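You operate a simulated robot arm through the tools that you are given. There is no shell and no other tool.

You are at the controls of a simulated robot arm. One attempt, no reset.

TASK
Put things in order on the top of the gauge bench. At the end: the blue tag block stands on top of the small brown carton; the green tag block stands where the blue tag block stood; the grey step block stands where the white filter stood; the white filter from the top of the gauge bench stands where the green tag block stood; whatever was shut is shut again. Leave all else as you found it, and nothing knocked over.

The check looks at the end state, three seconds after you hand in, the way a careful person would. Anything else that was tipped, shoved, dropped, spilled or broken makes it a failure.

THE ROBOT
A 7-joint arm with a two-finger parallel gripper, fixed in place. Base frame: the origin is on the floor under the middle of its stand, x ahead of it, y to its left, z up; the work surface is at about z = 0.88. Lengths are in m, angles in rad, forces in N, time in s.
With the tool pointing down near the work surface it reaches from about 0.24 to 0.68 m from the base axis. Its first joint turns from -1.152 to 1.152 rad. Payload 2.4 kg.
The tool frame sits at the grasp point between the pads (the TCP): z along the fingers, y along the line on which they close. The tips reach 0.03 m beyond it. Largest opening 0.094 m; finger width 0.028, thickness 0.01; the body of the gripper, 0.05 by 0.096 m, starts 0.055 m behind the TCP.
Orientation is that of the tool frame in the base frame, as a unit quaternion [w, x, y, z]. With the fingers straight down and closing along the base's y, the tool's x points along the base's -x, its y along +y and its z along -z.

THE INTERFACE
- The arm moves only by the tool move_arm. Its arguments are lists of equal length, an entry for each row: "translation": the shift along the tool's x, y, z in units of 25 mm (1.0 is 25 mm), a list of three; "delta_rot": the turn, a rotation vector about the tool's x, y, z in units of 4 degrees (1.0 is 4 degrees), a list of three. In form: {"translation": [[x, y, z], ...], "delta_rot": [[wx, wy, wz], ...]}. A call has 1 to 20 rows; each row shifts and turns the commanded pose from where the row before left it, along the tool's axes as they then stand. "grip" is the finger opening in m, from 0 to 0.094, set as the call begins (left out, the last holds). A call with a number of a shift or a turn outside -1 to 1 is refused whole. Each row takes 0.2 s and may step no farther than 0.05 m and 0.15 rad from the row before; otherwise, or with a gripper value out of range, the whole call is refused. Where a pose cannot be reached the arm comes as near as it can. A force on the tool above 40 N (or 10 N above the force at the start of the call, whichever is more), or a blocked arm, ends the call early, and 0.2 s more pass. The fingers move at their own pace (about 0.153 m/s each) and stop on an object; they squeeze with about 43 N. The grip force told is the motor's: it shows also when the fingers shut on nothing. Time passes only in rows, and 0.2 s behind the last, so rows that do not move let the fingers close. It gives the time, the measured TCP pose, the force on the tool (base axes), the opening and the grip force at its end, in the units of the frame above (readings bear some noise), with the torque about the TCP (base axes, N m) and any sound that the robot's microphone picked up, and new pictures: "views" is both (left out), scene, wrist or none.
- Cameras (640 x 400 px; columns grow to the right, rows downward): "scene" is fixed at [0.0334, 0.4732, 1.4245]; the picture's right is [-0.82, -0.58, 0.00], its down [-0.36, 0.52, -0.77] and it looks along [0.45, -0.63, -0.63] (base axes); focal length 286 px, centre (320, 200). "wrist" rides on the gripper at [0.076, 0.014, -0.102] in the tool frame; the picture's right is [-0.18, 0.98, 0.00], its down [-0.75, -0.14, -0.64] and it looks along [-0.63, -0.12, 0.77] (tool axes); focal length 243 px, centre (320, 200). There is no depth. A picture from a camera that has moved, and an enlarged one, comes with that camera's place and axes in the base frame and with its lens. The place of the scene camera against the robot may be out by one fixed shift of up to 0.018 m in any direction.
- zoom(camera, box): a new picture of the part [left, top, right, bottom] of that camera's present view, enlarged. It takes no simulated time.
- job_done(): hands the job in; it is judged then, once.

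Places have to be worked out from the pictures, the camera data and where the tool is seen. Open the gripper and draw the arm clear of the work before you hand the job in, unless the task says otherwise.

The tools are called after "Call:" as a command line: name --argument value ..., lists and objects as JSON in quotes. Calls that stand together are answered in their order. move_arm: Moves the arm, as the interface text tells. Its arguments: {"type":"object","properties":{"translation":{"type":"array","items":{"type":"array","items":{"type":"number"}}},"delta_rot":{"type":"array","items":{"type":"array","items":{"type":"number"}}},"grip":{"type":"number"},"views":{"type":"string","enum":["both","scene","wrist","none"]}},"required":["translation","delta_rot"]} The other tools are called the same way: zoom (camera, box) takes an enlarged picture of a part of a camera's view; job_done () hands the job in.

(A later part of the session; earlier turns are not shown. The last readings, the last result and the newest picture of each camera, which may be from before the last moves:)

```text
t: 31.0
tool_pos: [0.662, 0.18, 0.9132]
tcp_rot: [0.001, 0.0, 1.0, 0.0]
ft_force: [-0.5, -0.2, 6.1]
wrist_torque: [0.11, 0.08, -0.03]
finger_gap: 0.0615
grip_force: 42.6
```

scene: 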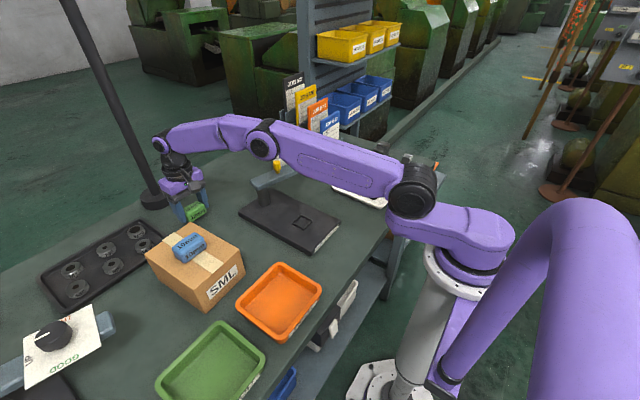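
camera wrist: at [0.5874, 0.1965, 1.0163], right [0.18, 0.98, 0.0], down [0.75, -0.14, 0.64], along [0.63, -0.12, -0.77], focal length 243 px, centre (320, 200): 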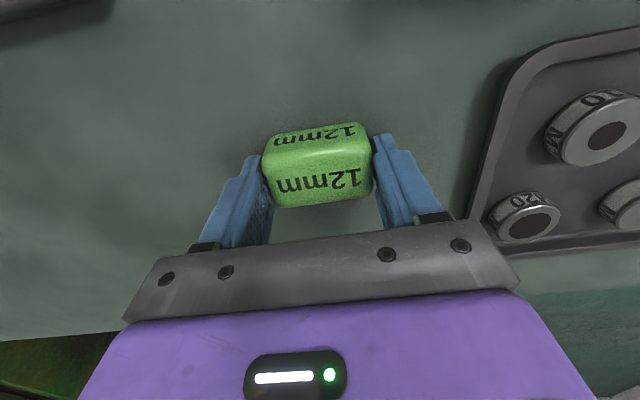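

Contact shows as 6 N up. I'll release and rise.

Call:
move_arm --translation '[[0, 0, 0], [0, 0, 0], [0, 0, 0], [0, 0, -0.4], [0, 0, -0.8], [0, 0, -0.8], [0, 0, -0.8], [0, 0, -0.8], [0, 0, 0]]' --delta_rot '[[0, 0, 0], [0, 0, 0], [0, 0, 0], [0, 0, 0], [0, 0, 0], [0, 0, 0], [0, 0, 0], [0, 0, 0], [0, 0, 0]]' --grip 0.09 --views "both"

```text
t: 33.0
tool_pos: [0.6631, 0.178, 1.0034]
tcp_rot: [0.0, 0.0, 1.0, -0.001]
ft_force: [0.1, -0.4, 0.4]
wrist_torque: [0.0, 0.0, -0.05]
finger_gap: 0.0902
grip_force: 0.0
camera wrist: at [0.5863, 0.1947, 1.1055], right [0.18, 0.98, 0.0], down [0.75, -0.14, 0.64], along [0.63, -0.12, -0.77], focal length 243 px, centre (320, 200)
```

scene: 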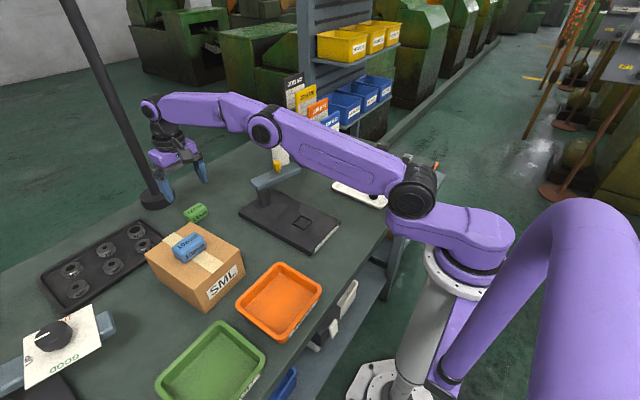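
wrist: 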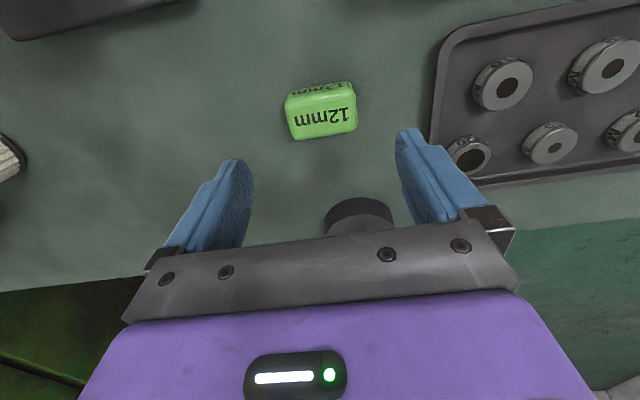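

Green now stands where blue was. Next I'll retract and rise, then move across to view the white filter from above.

Call:
move_arm --translation '[[0.62, 0, -0.78], [0.62, 0, -0.78], [0.62, 0, -0.78], [0.62, 0, -0.78], [0.62, 0, -0.78], [0.62, 0, -0.78], [0, -0.954, 0], [0, -0.954, 0], [0, -0.954, 0], [0, -0.954, 0], [0, -0.954, 0], [0, -0.954, 0], [0, -0.954, 0], [0, -0.954, 0], [0, -0.954, 0], [0, -0.954, 0], [0, -0.954, 0], [0, -0.954, 0], [0, -0.954, 0], [0, 0, 0]]' --delta_rot '[[0, 0, 0], [0, 0, 0], [0, 0, 0], [0, 0, 0], [0, 0, 0], [0, 0, 0], [0, 0, 0], [0, 0, 0], [0, 0, 0], [0, 0, 0], [0, 0, 0], [0, 0, 0], [0, 0, 0], [0, 0, 0], [0, 0, 0], [0, 0, 0], [0, 0, 0], [0, 0, 0], [0, 0, 0], [0, 0, 0]]' --grip 0.094 --views "both"

Call:
zoom --camera "wrist" --box '[220, 80, 420, 205]'

Call:
zoom --camera "scene" --box '[220, 80, 380, 180]'

```text
t: 37.2
tool_pos: [0.5705, -0.1312, 1.1228]
tcp_rot: [-0.001, 0.0, 1.0, -0.001]
ft_force: [-0.5, 1.0, -0.1]
wrist_torque: [0.0, 0.02, 0.0]
finger_gap: 0.0939
grip_force: 0.1
camera wrist: at [0.4936, -0.1152, 1.2245], right [0.18, 0.98, 0.0], down [0.75, -0.14, 0.64], along [0.63, -0.12, -0.77], focal length 243 px, centre (320, 200)
```

scene: 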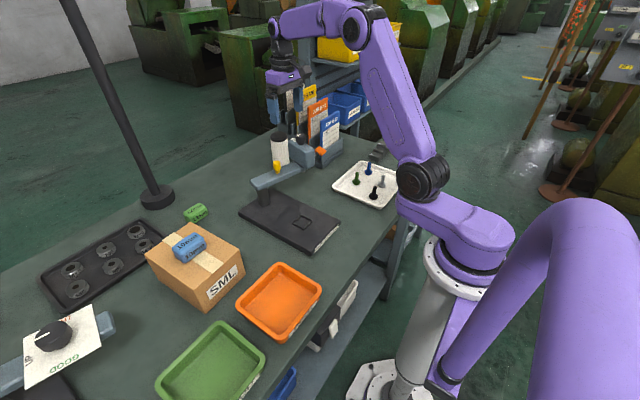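
wrist: 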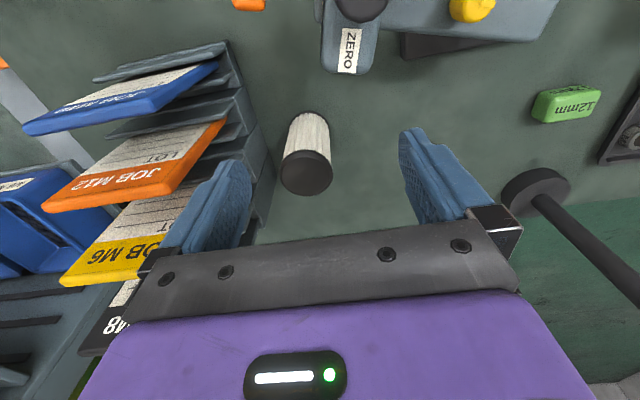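

```text
3.20 times, centred on (320, 142) of wrist
camera zoom: at [0.4936, -0.1152, 1.2245], right [0.18, 0.98, 0.0], down [0.75, -0.14, 0.64], along [0.63, -0.12, -0.77], focal length 776 px, centre (320, 384)
```

zoom: 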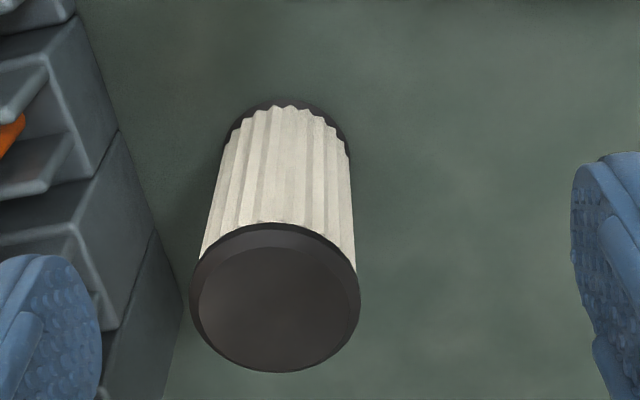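

```text
4.00 times, centred on (300, 130) of scene
camera zoom: at [0.0334, 0.4732, 1.4245], right [-0.82, -0.58, 0.0], down [-0.36, 0.52, -0.77], along [0.45, -0.63, -0.63], focal length 1145 px, centre (400, 480)
```

zoom: 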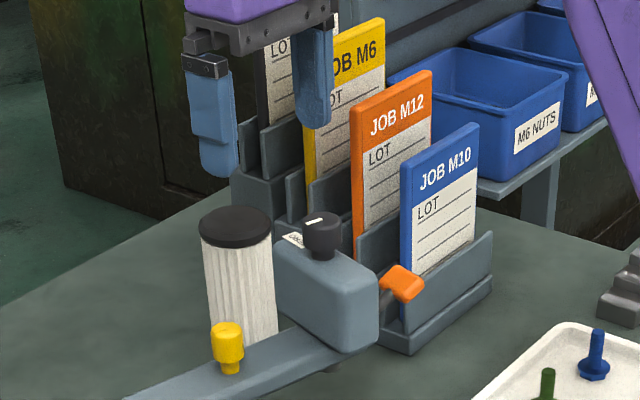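

The filter's centre works out to (0.643, -0.159), diameter about 0.06, top at about z 0.991. The job-card rack edge is close, at y≈-0.225, so I'll turn the tool 90° about its axis. The fingers then close along x and the camera sits on the +y side, away from the cards.

Call:
move_arm --translation '[[0, 0, 0], [0, 0, 0], [0, 0, 0], [0, 0, 0], [0, 0, 0], [0, 0, 0], [0, 0, 0], [0, 0, 0], [0, 0, 0], [0, 0, 0], [0, 0, 0], [0, 0, 0], [0, 0, 0], [0, 0, 0], [0, 0, 0], [0, 0, 0], [0, 0, 0], [0, 0, 0], [0, 0, 0], [0, 0, 0]]' --delta_rot '[[0, 0, 1], [0, 0, 1], [0, 0, 1], [0, 0, 1], [0, 0, 1], [0, 0, 1], [0, 0, 1], [0, 0, 1], [0, 0, 1], [0, 0, 1], [0, 0, 1], [0, 0, 1], [0, 0, 1], [0, 0, 1], [0, 0, 1], [0, 0, 1], [0, 0, 1], [0, 0, 1], [0, 0, 1], [0, 0, 1]]' --grip 0.094 --views "both"

```text
t: 41.4
tool_pos: [0.5689, -0.1296, 1.1201]
tcp_rot: [0.0, 0.644, 0.765, 0.0]
ft_force: [1.0, 0.3, -0.2]
wrist_torque: [-0.01, 0.02, -0.02]
finger_gap: 0.0941
grip_force: 0.1
camera wrist: at [0.571, -0.0507, 1.2228], right [1.0, -0.01, 0.0], down [-0.01, -0.77, 0.64], along [-0.01, -0.64, -0.77], focal length 243 px, centre (320, 200)
```

scene: 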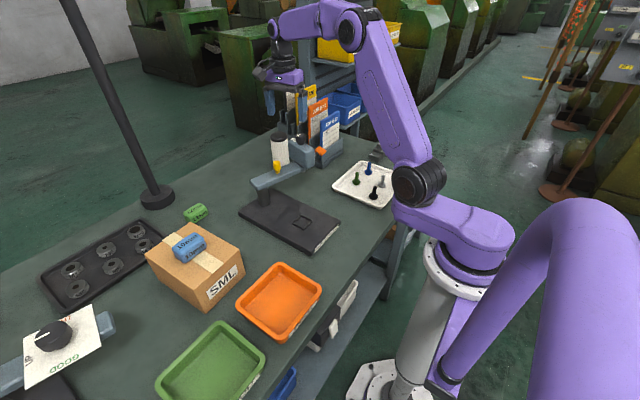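
wrist: 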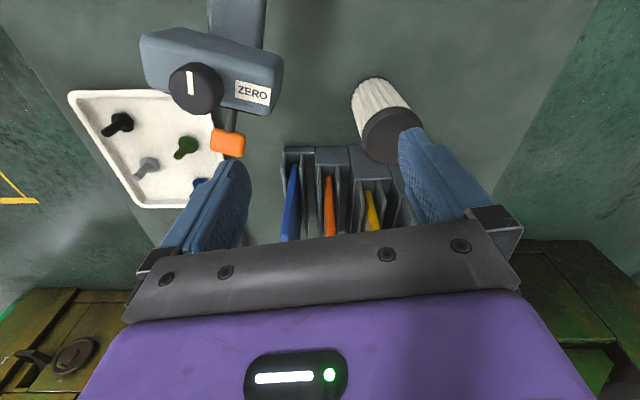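

The turn worked, and from this side the rack's face is at y≈-0.23 and the filter again at (0.643, -0.160). I'll finish the last 10° of turn and move above the filter at z≈1.07.

Call:
move_arm --translation '[[0, 0, 0], [0, 0, 0], [0, 0, 0], [-0.3, 0.74, 0.5], [-0.3, 0.74, 0.5], [-0.3, 0.74, 0.5], [-0.3, 0.74, 0.5], [0, 0, 0]]' --delta_rot '[[0, 0, 0.8333], [0, 0, 0.8333], [0, 0, 0.8334], [0, 0, 0], [0, 0, 0], [0, 0, 0], [0, 0, 0], [0, 0, 0]]' --grip 0.094 --views "both"

Call:
zoom --camera "scene" --box '[220, 60, 380, 180]'

```text
t: 43.2
tool_pos: [0.6429, -0.1605, 1.0711]
tcp_rot: [0.0, 0.707, 0.708, 0.0]
ft_force: [0.1, 0.0, 0.4]
wrist_torque: [-0.01, -0.03, 0.02]
finger_gap: 0.094
grip_force: 0.0
camera wrist: at [0.6585, -0.0826, 1.1719], right [0.98, -0.18, 0.0], down [-0.14, -0.75, 0.64], along [-0.12, -0.63, -0.77], focal length 243 px, centre (320, 200)
```

scene: 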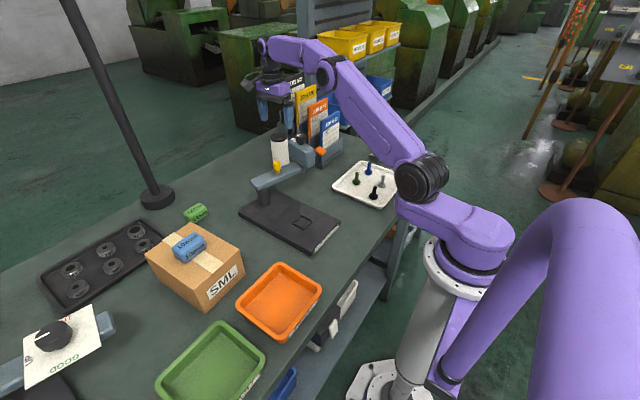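
wrist: 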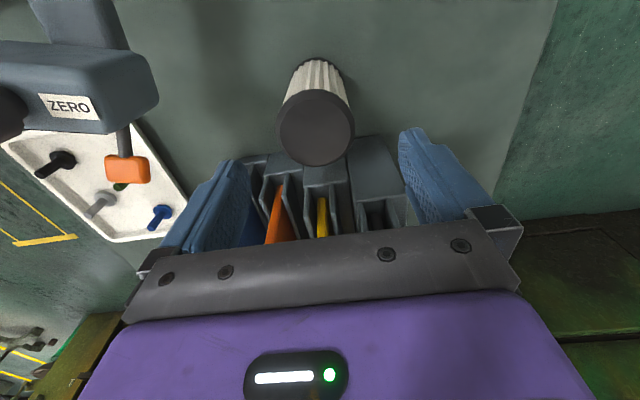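

```text
3.33 times, centred on (300, 120) of scene
camera zoom: at [0.0334, 0.4732, 1.4245], right [-0.82, -0.58, 0.0], down [-0.36, 0.52, -0.77], along [0.45, -0.63, -0.63], focal length 954 px, centre (387, 467)
```

zoom: 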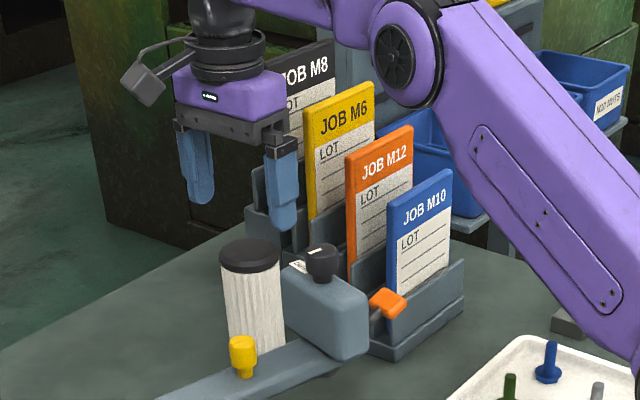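

The cap is centred within about 2 mm under the TCP. I'll descend partway first and check clearance to the cards and gauge head.

Call:
move_arm --translation '[[0, -0.06, 0.5], [0, 0, 0.5], [0, 0, 0.5], [0, 0, 0.5], [0, 0, 0.5], [0, 0, 0.3], [0, 0, 0]]' --delta_rot '[[0, 0, 0], [0, 0, 0], [0, 0, 0], [0, 0, 0], [0, 0, 0], [0, 0, 0], [0, 0, 0]]' --grip 0.094 --views "both"

Call:
zoom --camera "scene" --box '[220, 60, 380, 180]'

Call:
zoom --camera "wrist" --box '[160, 80, 480, 280]'

```text
t: 44.8
tool_pos: [0.6415, -0.1591, 1.0014]
tcp_rot: [0.0, 0.707, 0.707, 0.0]
ft_force: [-0.1, -0.9, 0.5]
wrist_torque: [-0.04, -0.02, -0.01]
finger_gap: 0.0939
grip_force: 0.1
camera wrist: at [0.656, -0.0815, 1.1024], right [0.98, -0.18, 0.0], down [-0.14, -0.75, 0.64], along [-0.12, -0.63, -0.77], focal length 243 px, centre (320, 200)
```

scene: 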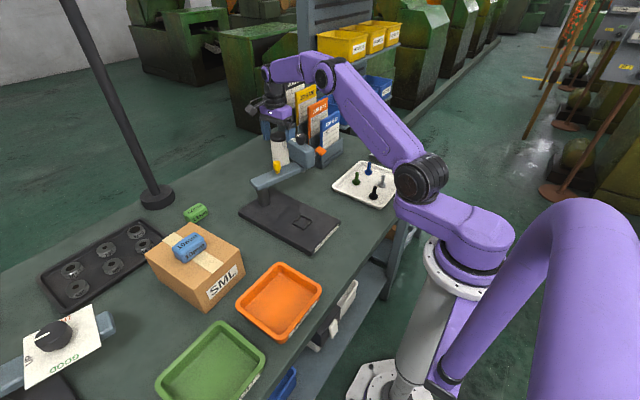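
wrist: 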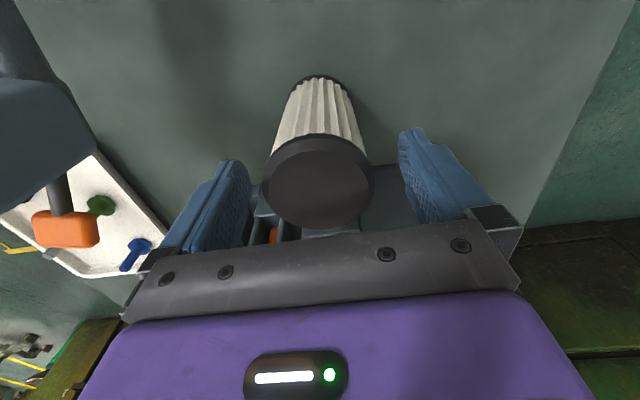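

```text
3.33 times, centred on (300, 120) of scene
camera zoom: at [0.0334, 0.4732, 1.4245], right [-0.82, -0.58, 0.0], down [-0.36, 0.52, -0.77], along [0.45, -0.63, -0.63], focal length 954 px, centre (387, 467)
```

zoom: 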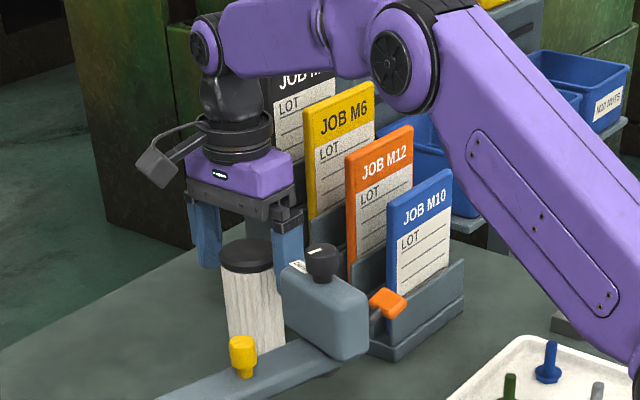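

```text
2.00 times, centred on (320, 180) of wrist
camera zoom: at [0.656, -0.0815, 1.1024], right [0.98, -0.18, 0.0], down [-0.14, -0.75, 0.64], along [-0.12, -0.63, -0.77], focal length 485 px, centre (320, 240)
```

zoom: 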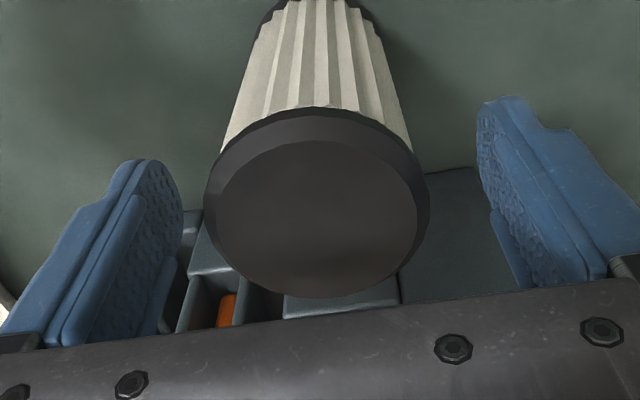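

The filter is centred between the fingers and the hand is clear of the cards. I'll descend another 44 mm to TCP z≈0.957.

Call:
move_arm --translation '[[0, 0, 0.5], [0, 0, 0.5], [0, 0, 0.5], [0, 0, 0.24], [0, 0, 0]]' --delta_rot '[[0, 0, 0], [0, 0, 0], [0, 0, 0], [0, 0, 0], [0, 0, 0]]' --grip 0.094 --views "both"

Call:
zoom --camera "scene" --box '[220, 60, 380, 180]'

```text
t: 46.0
tool_pos: [0.6426, -0.159, 0.9577]
tcp_rot: [0.001, 0.707, 0.707, 0.0]
ft_force: [-0.2, 0.6, -0.5]
wrist_torque: [0.0, 0.01, 0.01]
finger_gap: 0.0941
grip_force: 0.1
camera wrist: at [0.6577, -0.081, 1.0596], right [0.98, -0.18, 0.0], down [-0.14, -0.75, 0.64], along [-0.12, -0.63, -0.77], focal length 243 px, centre (320, 200)
```

scene: 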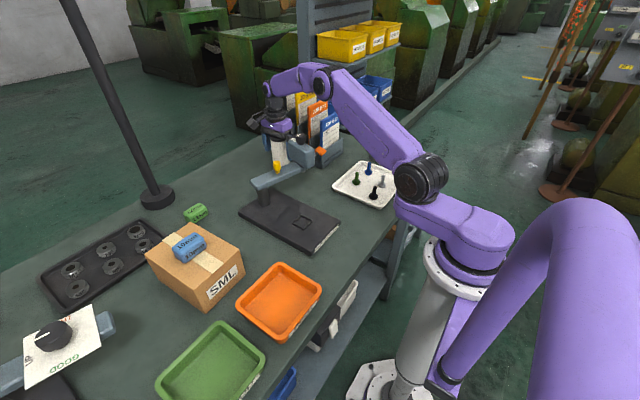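
wrist: 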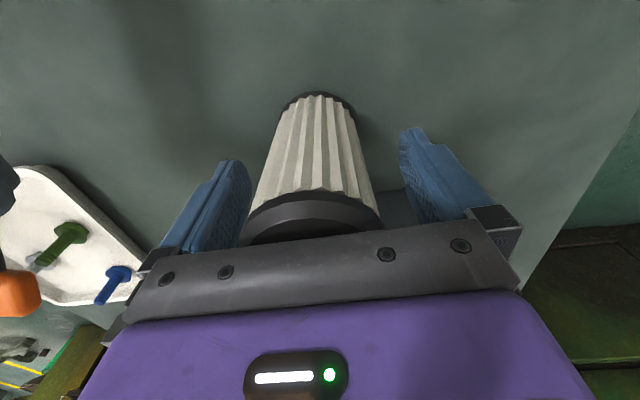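

```text
3.33 times, centred on (300, 120) of scene
camera zoom: at [0.0334, 0.4732, 1.4245], right [-0.82, -0.58, 0.0], down [-0.36, 0.52, -0.77], along [0.45, -0.63, -0.63], focal length 954 px, centre (387, 467)
```

zoom: 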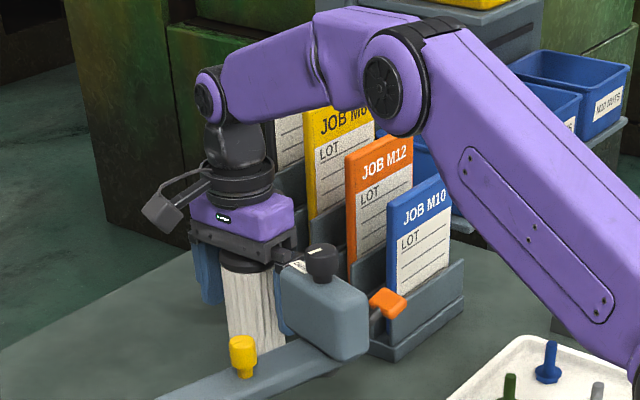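

The fingers straddle the filter below the cap and nothing is touched. I'll close the gripper.

Call:
move_arm --translation '[[0, 0, 0], [0, 0, 0], [0, 0, 0], [0, 0, 0]]' --delta_rot '[[0, 0, 0], [0, 0, 0], [0, 0, 0], [0, 0, 0]]' --grip 0.02 --views "wrist"

```text
t: 47.0
tool_pos: [0.6426, -0.1593, 0.958]
tcp_rot: [0.0, 0.707, 0.708, 0.0]
ft_force: [-0.4, 0.2, -0.3]
wrist_torque: [-0.01, 0.03, -0.02]
finger_gap: 0.0596
grip_force: 42.5
camera wrist: at [0.6577, -0.0811, 1.0598], right [0.98, -0.18, 0.0], down [-0.14, -0.75, 0.64], along [-0.12, -0.63, -0.77], focal length 243 px, centre (320, 200)
```

wrist: 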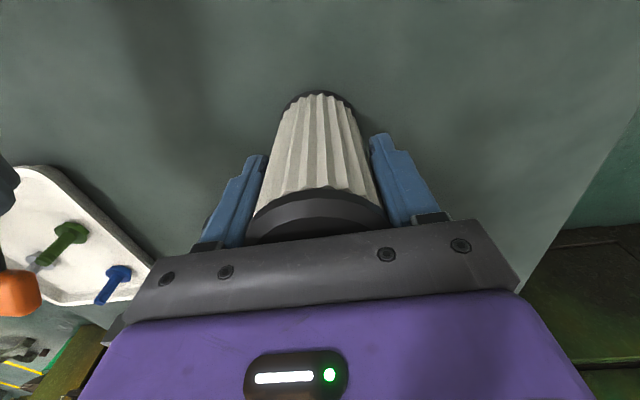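

The gripper holds at 0.0596 with 42.5 N. I'll lift 6 cm slowly and check how the filter hangs.

Call:
move_arm --translation '[[0, 0, -0.2], [0, 0, -0.4], [0, 0, -0.6], [0, 0, -0.6], [0, 0, -0.6], [0, 0, 0]]' --delta_rot '[[0, 0, 0], [0, 0, 0], [0, 0, 0], [0, 0, 0], [0, 0, 0], [0, 0, 0]]' --views "both"

Call:
zoom --camera "scene" --box '[220, 60, 380, 180]'

```text
t: 48.4
tool_pos: [0.6414, -0.1586, 1.0193]
tcp_rot: [0.0, 0.707, 0.707, 0.0]
ft_force: [-0.1, 0.7, -1.5]
wrist_torque: [-0.04, 0.01, 0.04]
finger_gap: 0.0593
grip_force: 43.7
camera wrist: at [0.6554, -0.0814, 1.1213], right [0.98, -0.18, 0.0], down [-0.14, -0.75, 0.64], along [-0.12, -0.63, -0.77], focal length 243 px, centre (320, 200)
```

scene: 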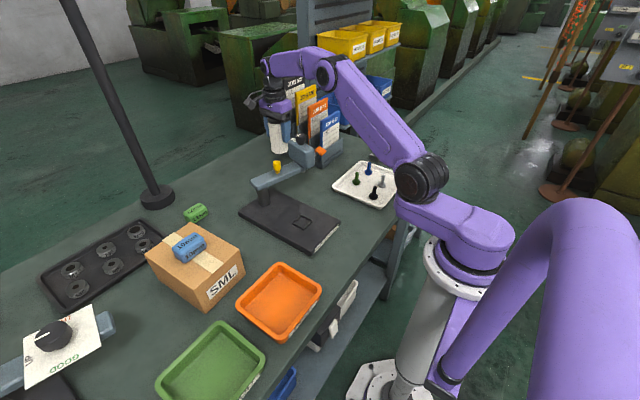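
wrist: 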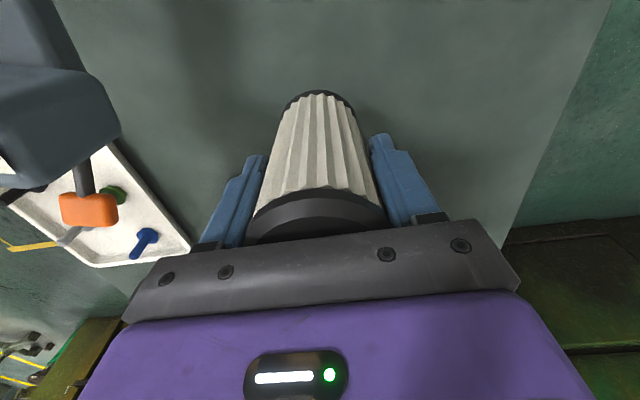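

```text
3.33 times, centred on (300, 120) of scene
camera zoom: at [0.0334, 0.4732, 1.4245], right [-0.82, -0.58, 0.0], down [-0.36, 0.52, -0.77], along [0.45, -0.63, -0.63], focal length 954 px, centre (387, 467)
```

zoom: 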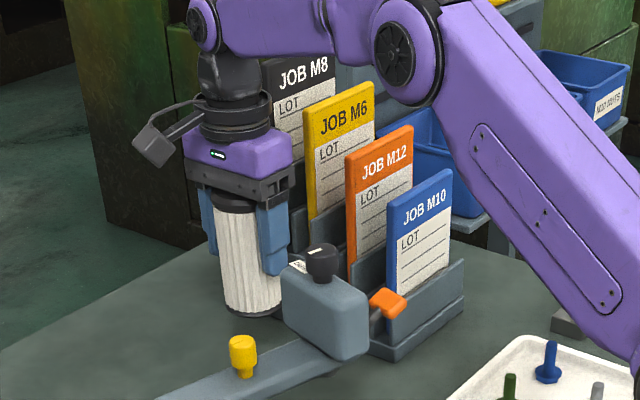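

The filter is off the bench. It may hang with a slight lean, so I'll zoom in on both views to measure that.

Call:
zoom --camera "scene" --box '[250, 90, 314, 150]'

Call:
zoom --camera "wrist" --box '[220, 70, 420, 260]'

```text
6.67 times, centred on (282, 120) of scene
camera zoom: at [0.0334, 0.4732, 1.4245], right [-0.82, -0.58, 0.0], down [-0.36, 0.52, -0.77], along [0.45, -0.63, -0.63], focal length 1909 px, centre (573, 733)
```

zoom: 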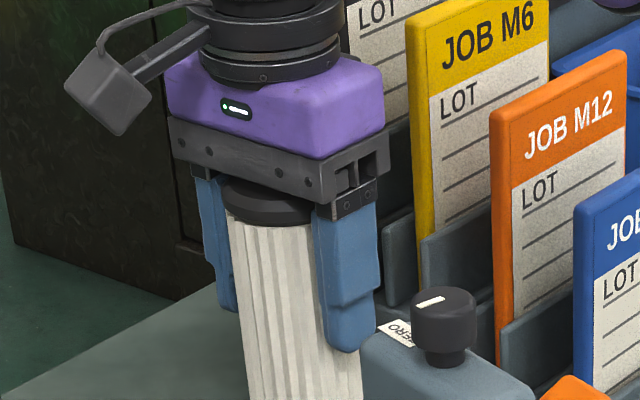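

```text
2.11 times, centred on (320, 165) of wrist
camera zoom: at [0.6554, -0.0814, 1.1213], right [0.98, -0.18, 0.0], down [-0.14, -0.75, 0.64], along [-0.12, -0.63, -0.77], focal length 511 px, centre (320, 274)
```

zoom: 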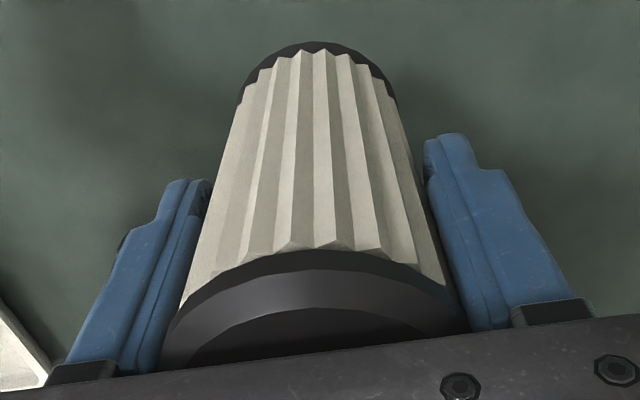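

The filter hangs straight between the pads. I'll carry it along +y at this height to green's old spot at (0.643, 0.020).

Call:
move_arm --translation '[[0.5, 0, 0], [0.9, 0, 0], [0.9, 0, 0], [0.9, 0, 0], [0.9, 0, 0], [0.9, 0, 0], [0.9, 0, 0], [0.8, 0.04, 0], [0.5, 0, 0], [0, 0, 0]]' --delta_rot '[[0, 0, 0], [0, 0, 0], [0, 0, 0], [0, 0, 0], [0, 0, 0], [0, 0, 0], [0, 0, 0], [0, 0, 0], [0, 0, 0], [0, 0, 0]]' --views "both"

```text
t: 50.6
tool_pos: [0.6431, 0.0206, 1.0173]
tcp_rot: [0.0, 0.707, 0.707, 0.0]
ft_force: [0.0, -0.6, -1.0]
wrist_torque: [-0.04, -0.02, 0.04]
finger_gap: 0.0593
grip_force: 43.2
camera wrist: at [0.6569, 0.0984, 1.1188], right [0.98, -0.18, 0.0], down [-0.14, -0.75, 0.64], along [-0.12, -0.63, -0.77], focal length 243 px, centre (320, 200)
```

scene: 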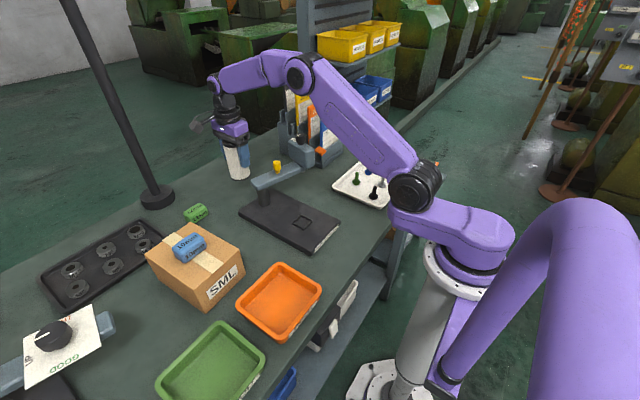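
wrist: 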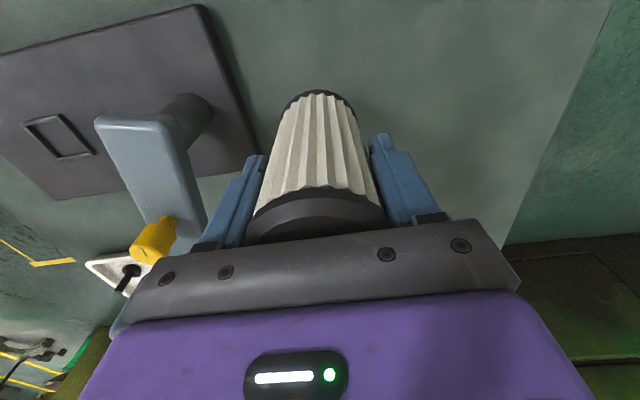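

It is positioned over green's old spot, clear of the gauge arm. I'll lower to just above contact, which I expect near TCP z 0.958.

Call:
move_arm --translation '[[0, 0, 0.5], [0, 0, 0.5], [0, 0, 0.5], [0, 0, 0.4], [0, 0, 0.2], [0, 0, 0.08], [0, 0, 0]]' --delta_rot '[[0, 0, 0], [0, 0, 0], [0, 0, 0], [0, 0, 0], [0, 0, 0], [0, 0, 0], [0, 0, 0]]' --views "both"

Call:
zoom --camera "scene" --box '[190, 100, 310, 220]'

```text
t: 52.2
tool_pos: [0.6431, 0.0206, 0.9633]
tcp_rot: [-0.001, 0.707, 0.707, 0.0]
ft_force: [-0.7, -0.2, -0.9]
wrist_torque: [-0.01, -0.03, -0.01]
finger_gap: 0.0596
grip_force: 42.6
camera wrist: at [0.6576, 0.0982, 1.0649], right [0.98, -0.18, 0.0], down [-0.14, -0.75, 0.64], along [-0.12, -0.63, -0.77], focal length 243 px, centre (320, 200)
```

scene: 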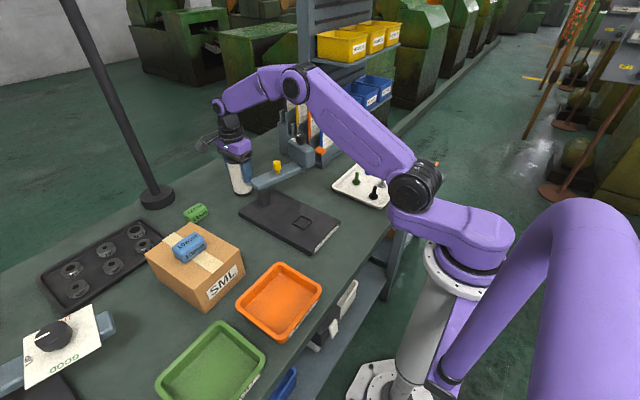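
wrist: 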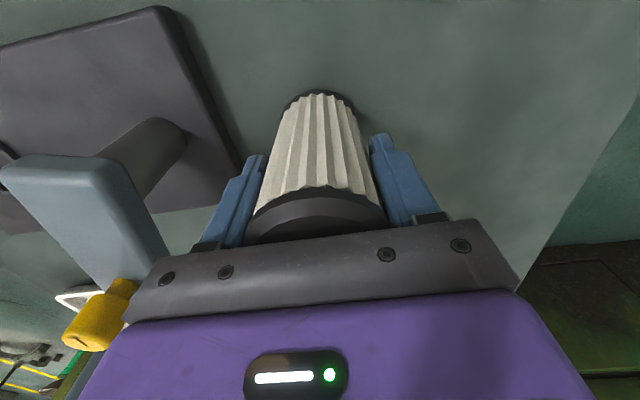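

```text
3.33 times, centred on (250, 160) of scene
camera zoom: at [0.0334, 0.4732, 1.4245], right [-0.82, -0.58, 0.0], down [-0.36, 0.52, -0.77], along [0.45, -0.63, -0.63], focal length 954 px, centre (553, 333)
```

zoom: 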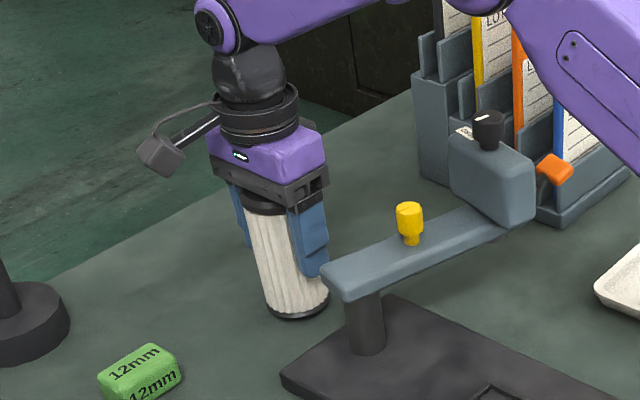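

The base hovers just above the bench. I'll lower in about 1 mm steps until contact.

Call:
move_arm --translation '[[0, 0, 0.06], [0, 0, 0.06], [0, 0, 0]]' --delta_rot '[[0, 0, 0], [0, 0, 0], [0, 0, 0]]' --views "none"

```text
t: 53.0
tool_pos: [0.642, 0.0207, 0.9602]
tcp_rot: [0.0, 0.707, 0.707, 0.0]
ft_force: [0.5, -0.1, -1.1]
wrist_torque: [0.0, -0.02, 0.0]
finger_gap: 0.0595
grip_force: 43.5
```

Call:
move_arm --translation '[[0, 0, 0.04], [0, 0, 0.03], [0, 0, 0]]' --delta_rot '[[0, 0, 0], [0, 0, 0], [0, 0, 0]]' --views "none"

```text
t: 53.8
tool_pos: [0.6439, 0.0212, 0.9576]
tcp_rot: [0.0, 0.707, 0.707, 0.001]
ft_force: [0.4, 0.3, -1.6]
wrist_torque: [0.0, -0.01, 0.01]
finger_gap: 0.0594
grip_force: 43.1
```

No contact at 0.9576 yet. I'll take another millimetre.

Call:
move_arm --translation '[[0, 0, 0.04], [0, 0, 0]]' --delta_rot '[[0, 0, 0], [0, 0, 0]]' --views "none"

```text
t: 54.4
tool_pos: [0.6421, 0.0211, 0.9578]
tcp_rot: [0.0, 0.708, 0.706, 0.0]
ft_force: [-2.9, -1.0, 2.7]
wrist_torque: [-0.09, 0.13, 0.0]
finger_gap: 0.0591
grip_force: 43.4
```

First contact registers, +2.7 N with a small side force. I'll settle it half a millimetre more before releasing.

Call:
move_arm --translation '[[0, 0, 0.02], [0, 0, 0]]' --delta_rot '[[0, 0, 0], [0, 0, 0]]' --views "both"

Call:
zoom --camera "scene" --box '[190, 120, 290, 210]'

```text
t: 55.0
tool_pos: [0.6428, 0.0208, 0.9572]
tcp_rot: [0.001, 0.707, 0.707, 0.001]
ft_force: [-2.6, -0.7, 6.2]
wrist_torque: [-0.01, -0.01, -0.01]
finger_gap: 0.0593
grip_force: 43.0
camera wrist: at [0.6582, 0.098, 1.0592], right [0.98, -0.18, 0.0], down [-0.14, -0.75, 0.64], along [-0.12, -0.63, -0.77], focal length 243 px, centre (320, 200)
```

scene: 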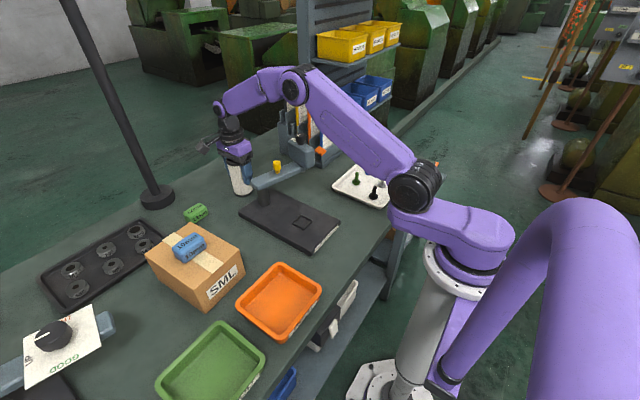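
wrist: 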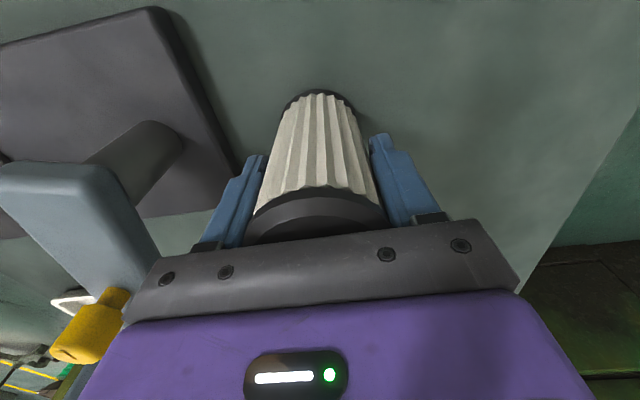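

```text
4.44 times, centred on (240, 165) of scene
camera zoom: at [0.0332, 0.4732, 1.4245], right [-0.82, -0.58, 0.0], down [-0.36, 0.52, -0.77], along [0.45, -0.63, -0.63], focal length 1272 px, centre (676, 356)
```

zoom: 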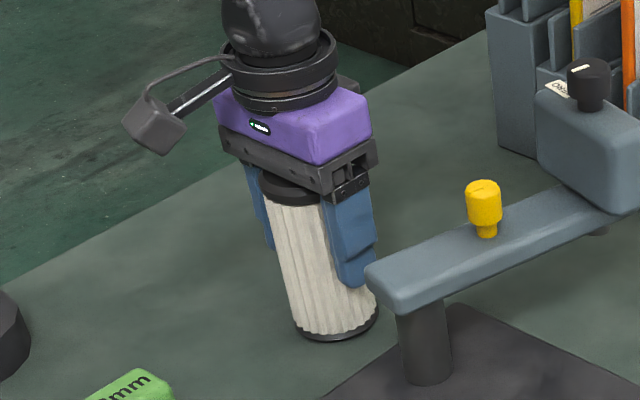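

The lean in the picture matches what perspective gives for an upright cylinder there. I'll release with the arm still, then look before rising.

Call:
move_arm --translation '[[0, 0, 0], [0, 0, 0], [0, 0, 0], [0, 0, 0]]' --delta_rot '[[0, 0, 0], [0, 0, 0], [0, 0, 0], [0, 0, 0]]' --grip 0.088 --views "both"

Call:
zoom --camera "scene" --box '[190, 120, 290, 210]'

```text
t: 56.0
tool_pos: [0.6422, 0.0196, 0.9567]
tcp_rot: [0.0, 0.708, 0.707, -0.001]
ft_force: [0.2, 0.0, 0.0]
wrist_torque: [0.03, -0.01, 0.02]
finger_gap: 0.0879
grip_force: 0.1
camera wrist: at [0.6583, 0.0979, 1.0588], right [0.98, -0.18, 0.0], down [-0.14, -0.75, 0.64], along [-0.12, -0.63, -0.77], focal length 243 px, centre (320, 200)
```

scene: 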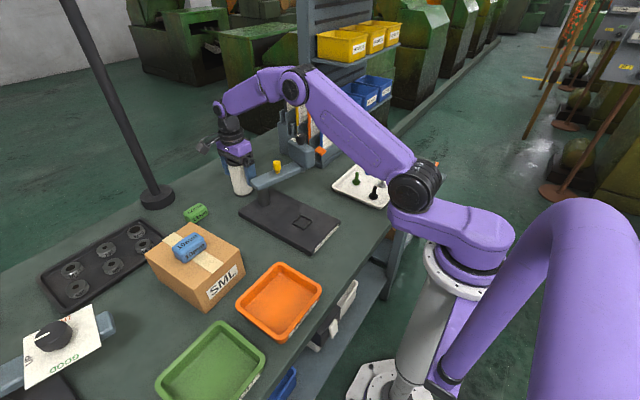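
wrist: 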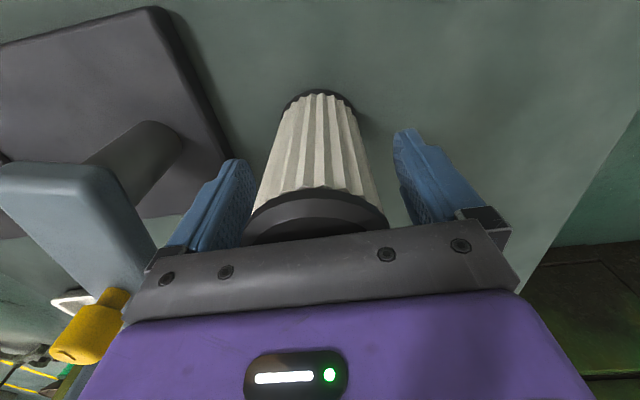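

```text
4.44 times, centred on (240, 165) of scene
camera zoom: at [0.0334, 0.4732, 1.4245], right [-0.82, -0.58, 0.0], down [-0.36, 0.52, -0.77], along [0.45, -0.63, -0.63], focal length 1272 px, centre (676, 356)
```

zoom: 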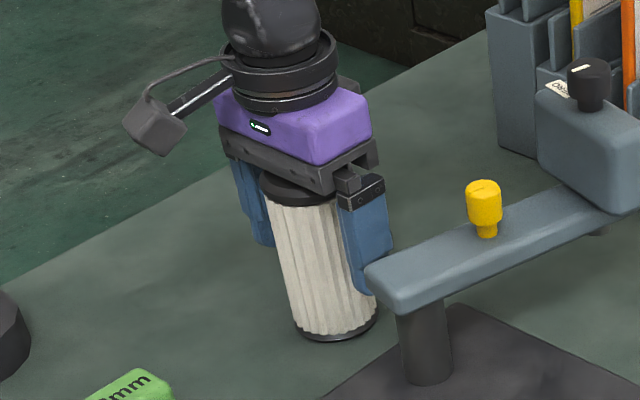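

The filter stands free. I'll rise straight up until the fingers are clear of its top.

Call:
move_arm --translation '[[0, 0, -0.3], [0, 0, -0.6], [0, 0, -0.8], [0, 0, -0.8], [0, 0, -0.8], [0, 0, -0.8], [0, 0, -0.8], [0, 0, 0]]' --delta_rot '[[0, 0, 0], [0, 0, 0], [0, 0, 0], [0, 0, 0], [0, 0, 0], [0, 0, 0], [0, 0, 0], [0, 0, 0]]' --grip 0.09 --views "both"

Call:
zoom --camera "scene" --box '[190, 100, 350, 200]'

```text
t: 57.8
tool_pos: [0.6428, 0.0212, 1.0772]
tcp_rot: [0.0, 0.707, 0.707, 0.0]
ft_force: [-0.4, -0.3, 0.5]
wrist_torque: [-0.01, -0.02, 0.02]
finger_gap: 0.0898
grip_force: 0.0
camera wrist: at [0.6578, 0.098, 1.1795], right [0.98, -0.18, 0.0], down [-0.14, -0.75, 0.64], along [-0.12, -0.63, -0.77], focal length 243 px, centre (320, 200)
```

scene: 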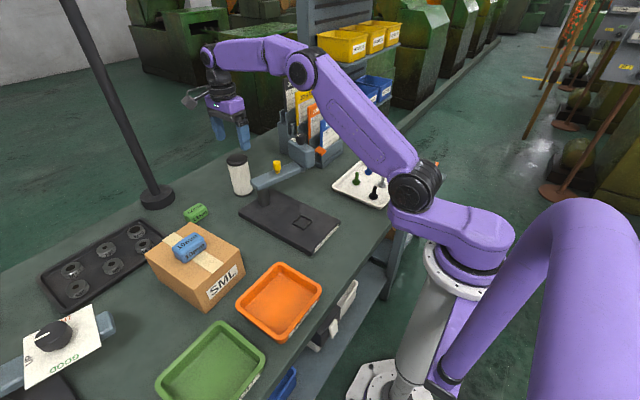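
wrist: 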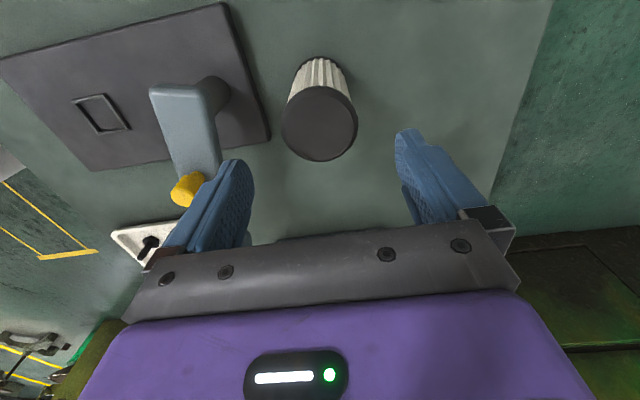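

```text
4.00 times, centred on (270, 150) of scene
camera zoom: at [0.0334, 0.4732, 1.4245], right [-0.82, -0.58, 0.0], down [-0.36, 0.52, -0.77], along [0.45, -0.63, -0.63], focal length 1145 px, centre (520, 400)
```

zoom: 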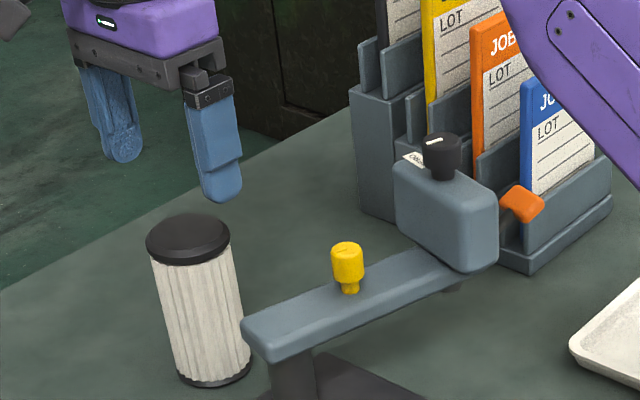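

The filter stands upright on green's old spot. Now I'll retract over the gauge at safe height and swing toward the step block, staying clear of the job cards.

Call:
move_arm --translation '[[0, -0.965, -0.465], [0, -0.965, -0.465], [0, -0.965, -0.465], [0, -0.965, -0.465], [0, -0.965, -0.465], [0, -0.965, -0.465], [0, -0.965, -0.465], [0, -0.965, -0.465], [-1, -0.16, 0], [-1, -0.16, 0], [-1, -0.16, 0], [-1, -0.16, 0], [-1, -0.16, 0], [-1, -0.16, 0], [-1, -0.16, 0], [-1, -0.16, 0], [-1, -0.16, 0], [-1, -0.16, 0], [-1, -0.16, 0], [-1, -0.16, 0]]' --delta_rot '[[0, 0, 0], [0, 0, 0], [0, 0, 0], [0, 0, 0], [0, 0, 0], [0, 0, 0], [0, 0, 0], [0, 0, 0], [0, 0, 0], [0, 0, 0], [0, 0, 0], [0, 0, 0], [0, 0, 0], [0, 0, 0], [0, 0, 0], [0, 0, 0], [0, 0, 0], [0, 0, 0], [0, 0, 0], [0, 0, 0]]' --grip 0.09 --views "both"

```text
t: 62.0
tool_pos: [0.4002, -0.2804, 1.1737]
tcp_rot: [0.0, 0.707, 0.707, 0.0]
ft_force: [0.0, 0.0, -0.3]
wrist_torque: [0.0, -0.01, 0.01]
finger_gap: 0.0896
grip_force: 0.1
camera wrist: at [0.4161, -0.2022, 1.2752], right [0.98, -0.18, 0.0], down [-0.14, -0.75, 0.64], along [-0.12, -0.63, -0.77], focal length 243 px, centre (320, 200)
```

scene: 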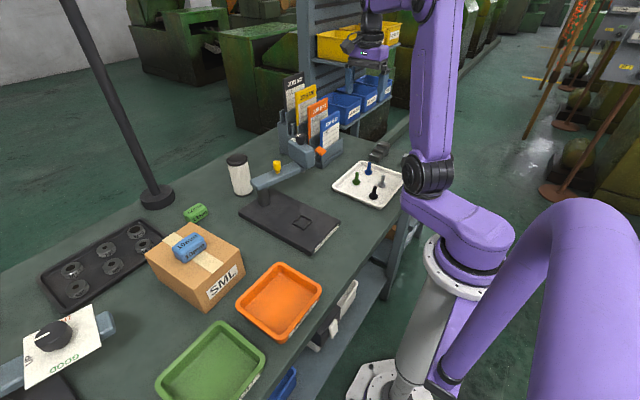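
wrist: 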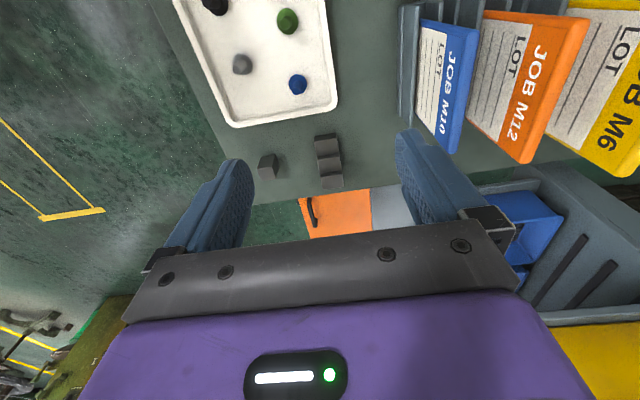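

Call:
zoom --camera "wrist" --box '[264, 115, 384, 190]'

Call:
zoom --camera "scene" --box '[345, 120, 441, 180]'

Call:
zoom --camera "scene" --box '[160, 80, 360, 230]'

```text
5.33 times, centred on (324, 152) of wrist
camera zoom: at [0.4161, -0.2022, 1.2752], right [0.98, -0.18, 0.0], down [-0.14, -0.75, 0.64], along [-0.12, -0.63, -0.77], focal length 1294 px, centre (299, 453)
```

zoom: 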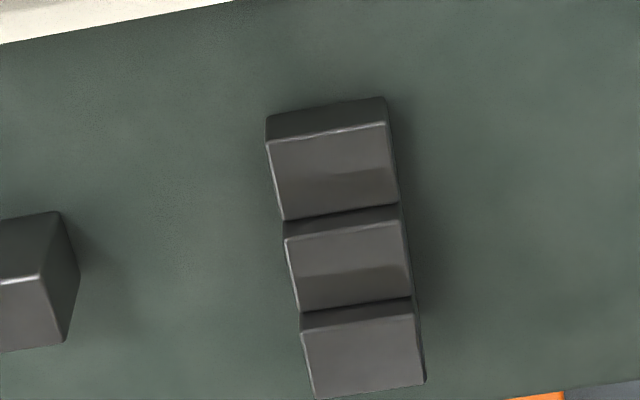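

```text
6.67 times, centred on (393, 150) of scene
camera zoom: at [0.0334, 0.4732, 1.4245], right [-0.82, -0.58, 0.0], down [-0.36, 0.52, -0.77], along [0.45, -0.63, -0.63], focal length 1909 px, centre (-167, 533)
```

zoom: 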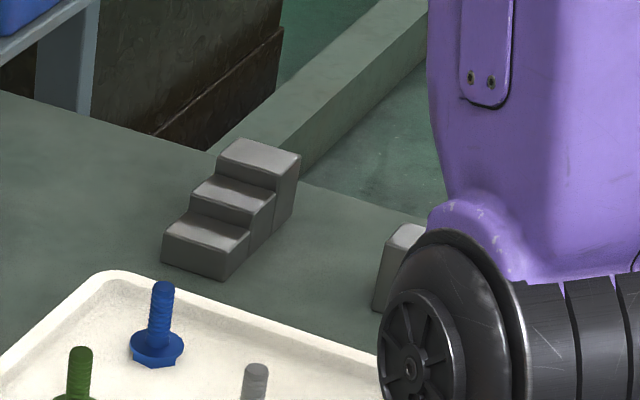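

```text
2.67 times, centred on (260, 155) of scene
camera zoom: at [0.0334, 0.4732, 1.4245], right [-0.82, -0.58, 0.0], down [-0.36, 0.52, -0.77], along [0.45, -0.63, -0.63], focal length 764 px, centre (480, 320)
```

zoom: 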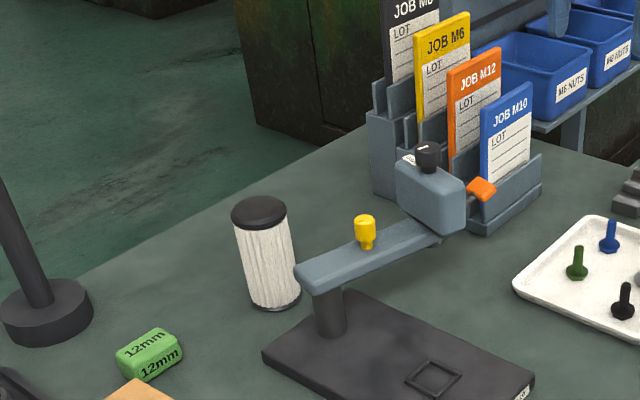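

The step block rises toward -y. It spans x 0.372–0.411 and y -0.385 to -0.470, with steps of about 17, 30 and 43 mm and almost no yaw. I'll move above it so the fingers will close along x near its centre of mass, y≈-0.436.

Call:
move_arm --translation '[[-0.891, -0.054, 0.7], [-0.891, -0.054, 0.7], [-0.891, -0.054, 0.7], [-0.891, -0.054, 0.7], [-0.891, -0.054, 0.7], [-0.891, -0.054, 0.7], [-0.891, -0.054, 0.7], [0, 0, 0]]' --delta_rot '[[0, 0, 0], [0, 0, 0], [0, 0, 0], [0, 0, 0], [0, 0, 0], [0, 0, 0], [0, 0, 0], [0, 0, 0]]' --grip 0.09 --views "both"

Call:
zoom --camera "wrist" --box '[224, 50, 416, 170]'

```text
t: 63.8
tool_pos: [0.3923, -0.4364, 1.0485]
tcp_rot: [0.0, 0.707, 0.707, 0.0]
ft_force: [-0.2, 0.0, -0.4]
wrist_torque: [0.02, 0.03, 0.0]
finger_gap: 0.0902
grip_force: 0.0
camera wrist: at [0.4076, -0.359, 1.1508], right [0.98, -0.18, 0.0], down [-0.14, -0.75, 0.64], along [-0.12, -0.63, -0.77], focal length 243 px, centre (320, 200)
```

scene: 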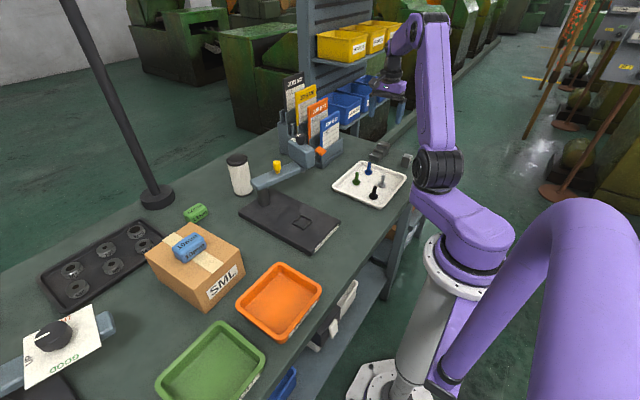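
wrist: 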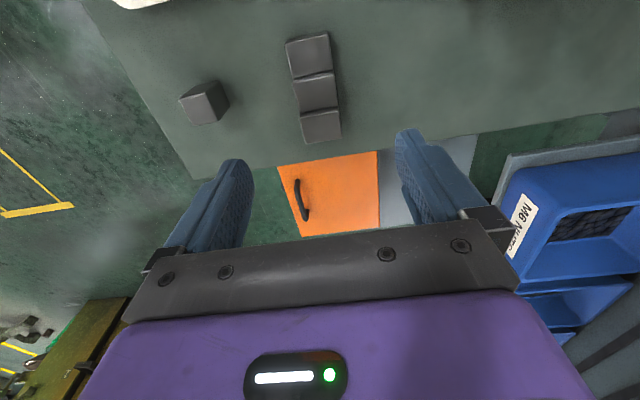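

```text
3.33 times, centred on (320, 110) of wrist
camera zoom: at [0.4076, -0.359, 1.1508], right [0.98, -0.18, 0.0], down [-0.14, -0.75, 0.64], along [-0.12, -0.63, -0.77], focal length 809 px, centre (320, 500)
```

zoom: 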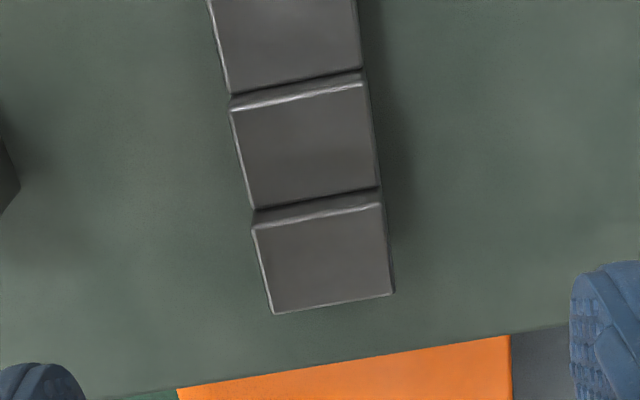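

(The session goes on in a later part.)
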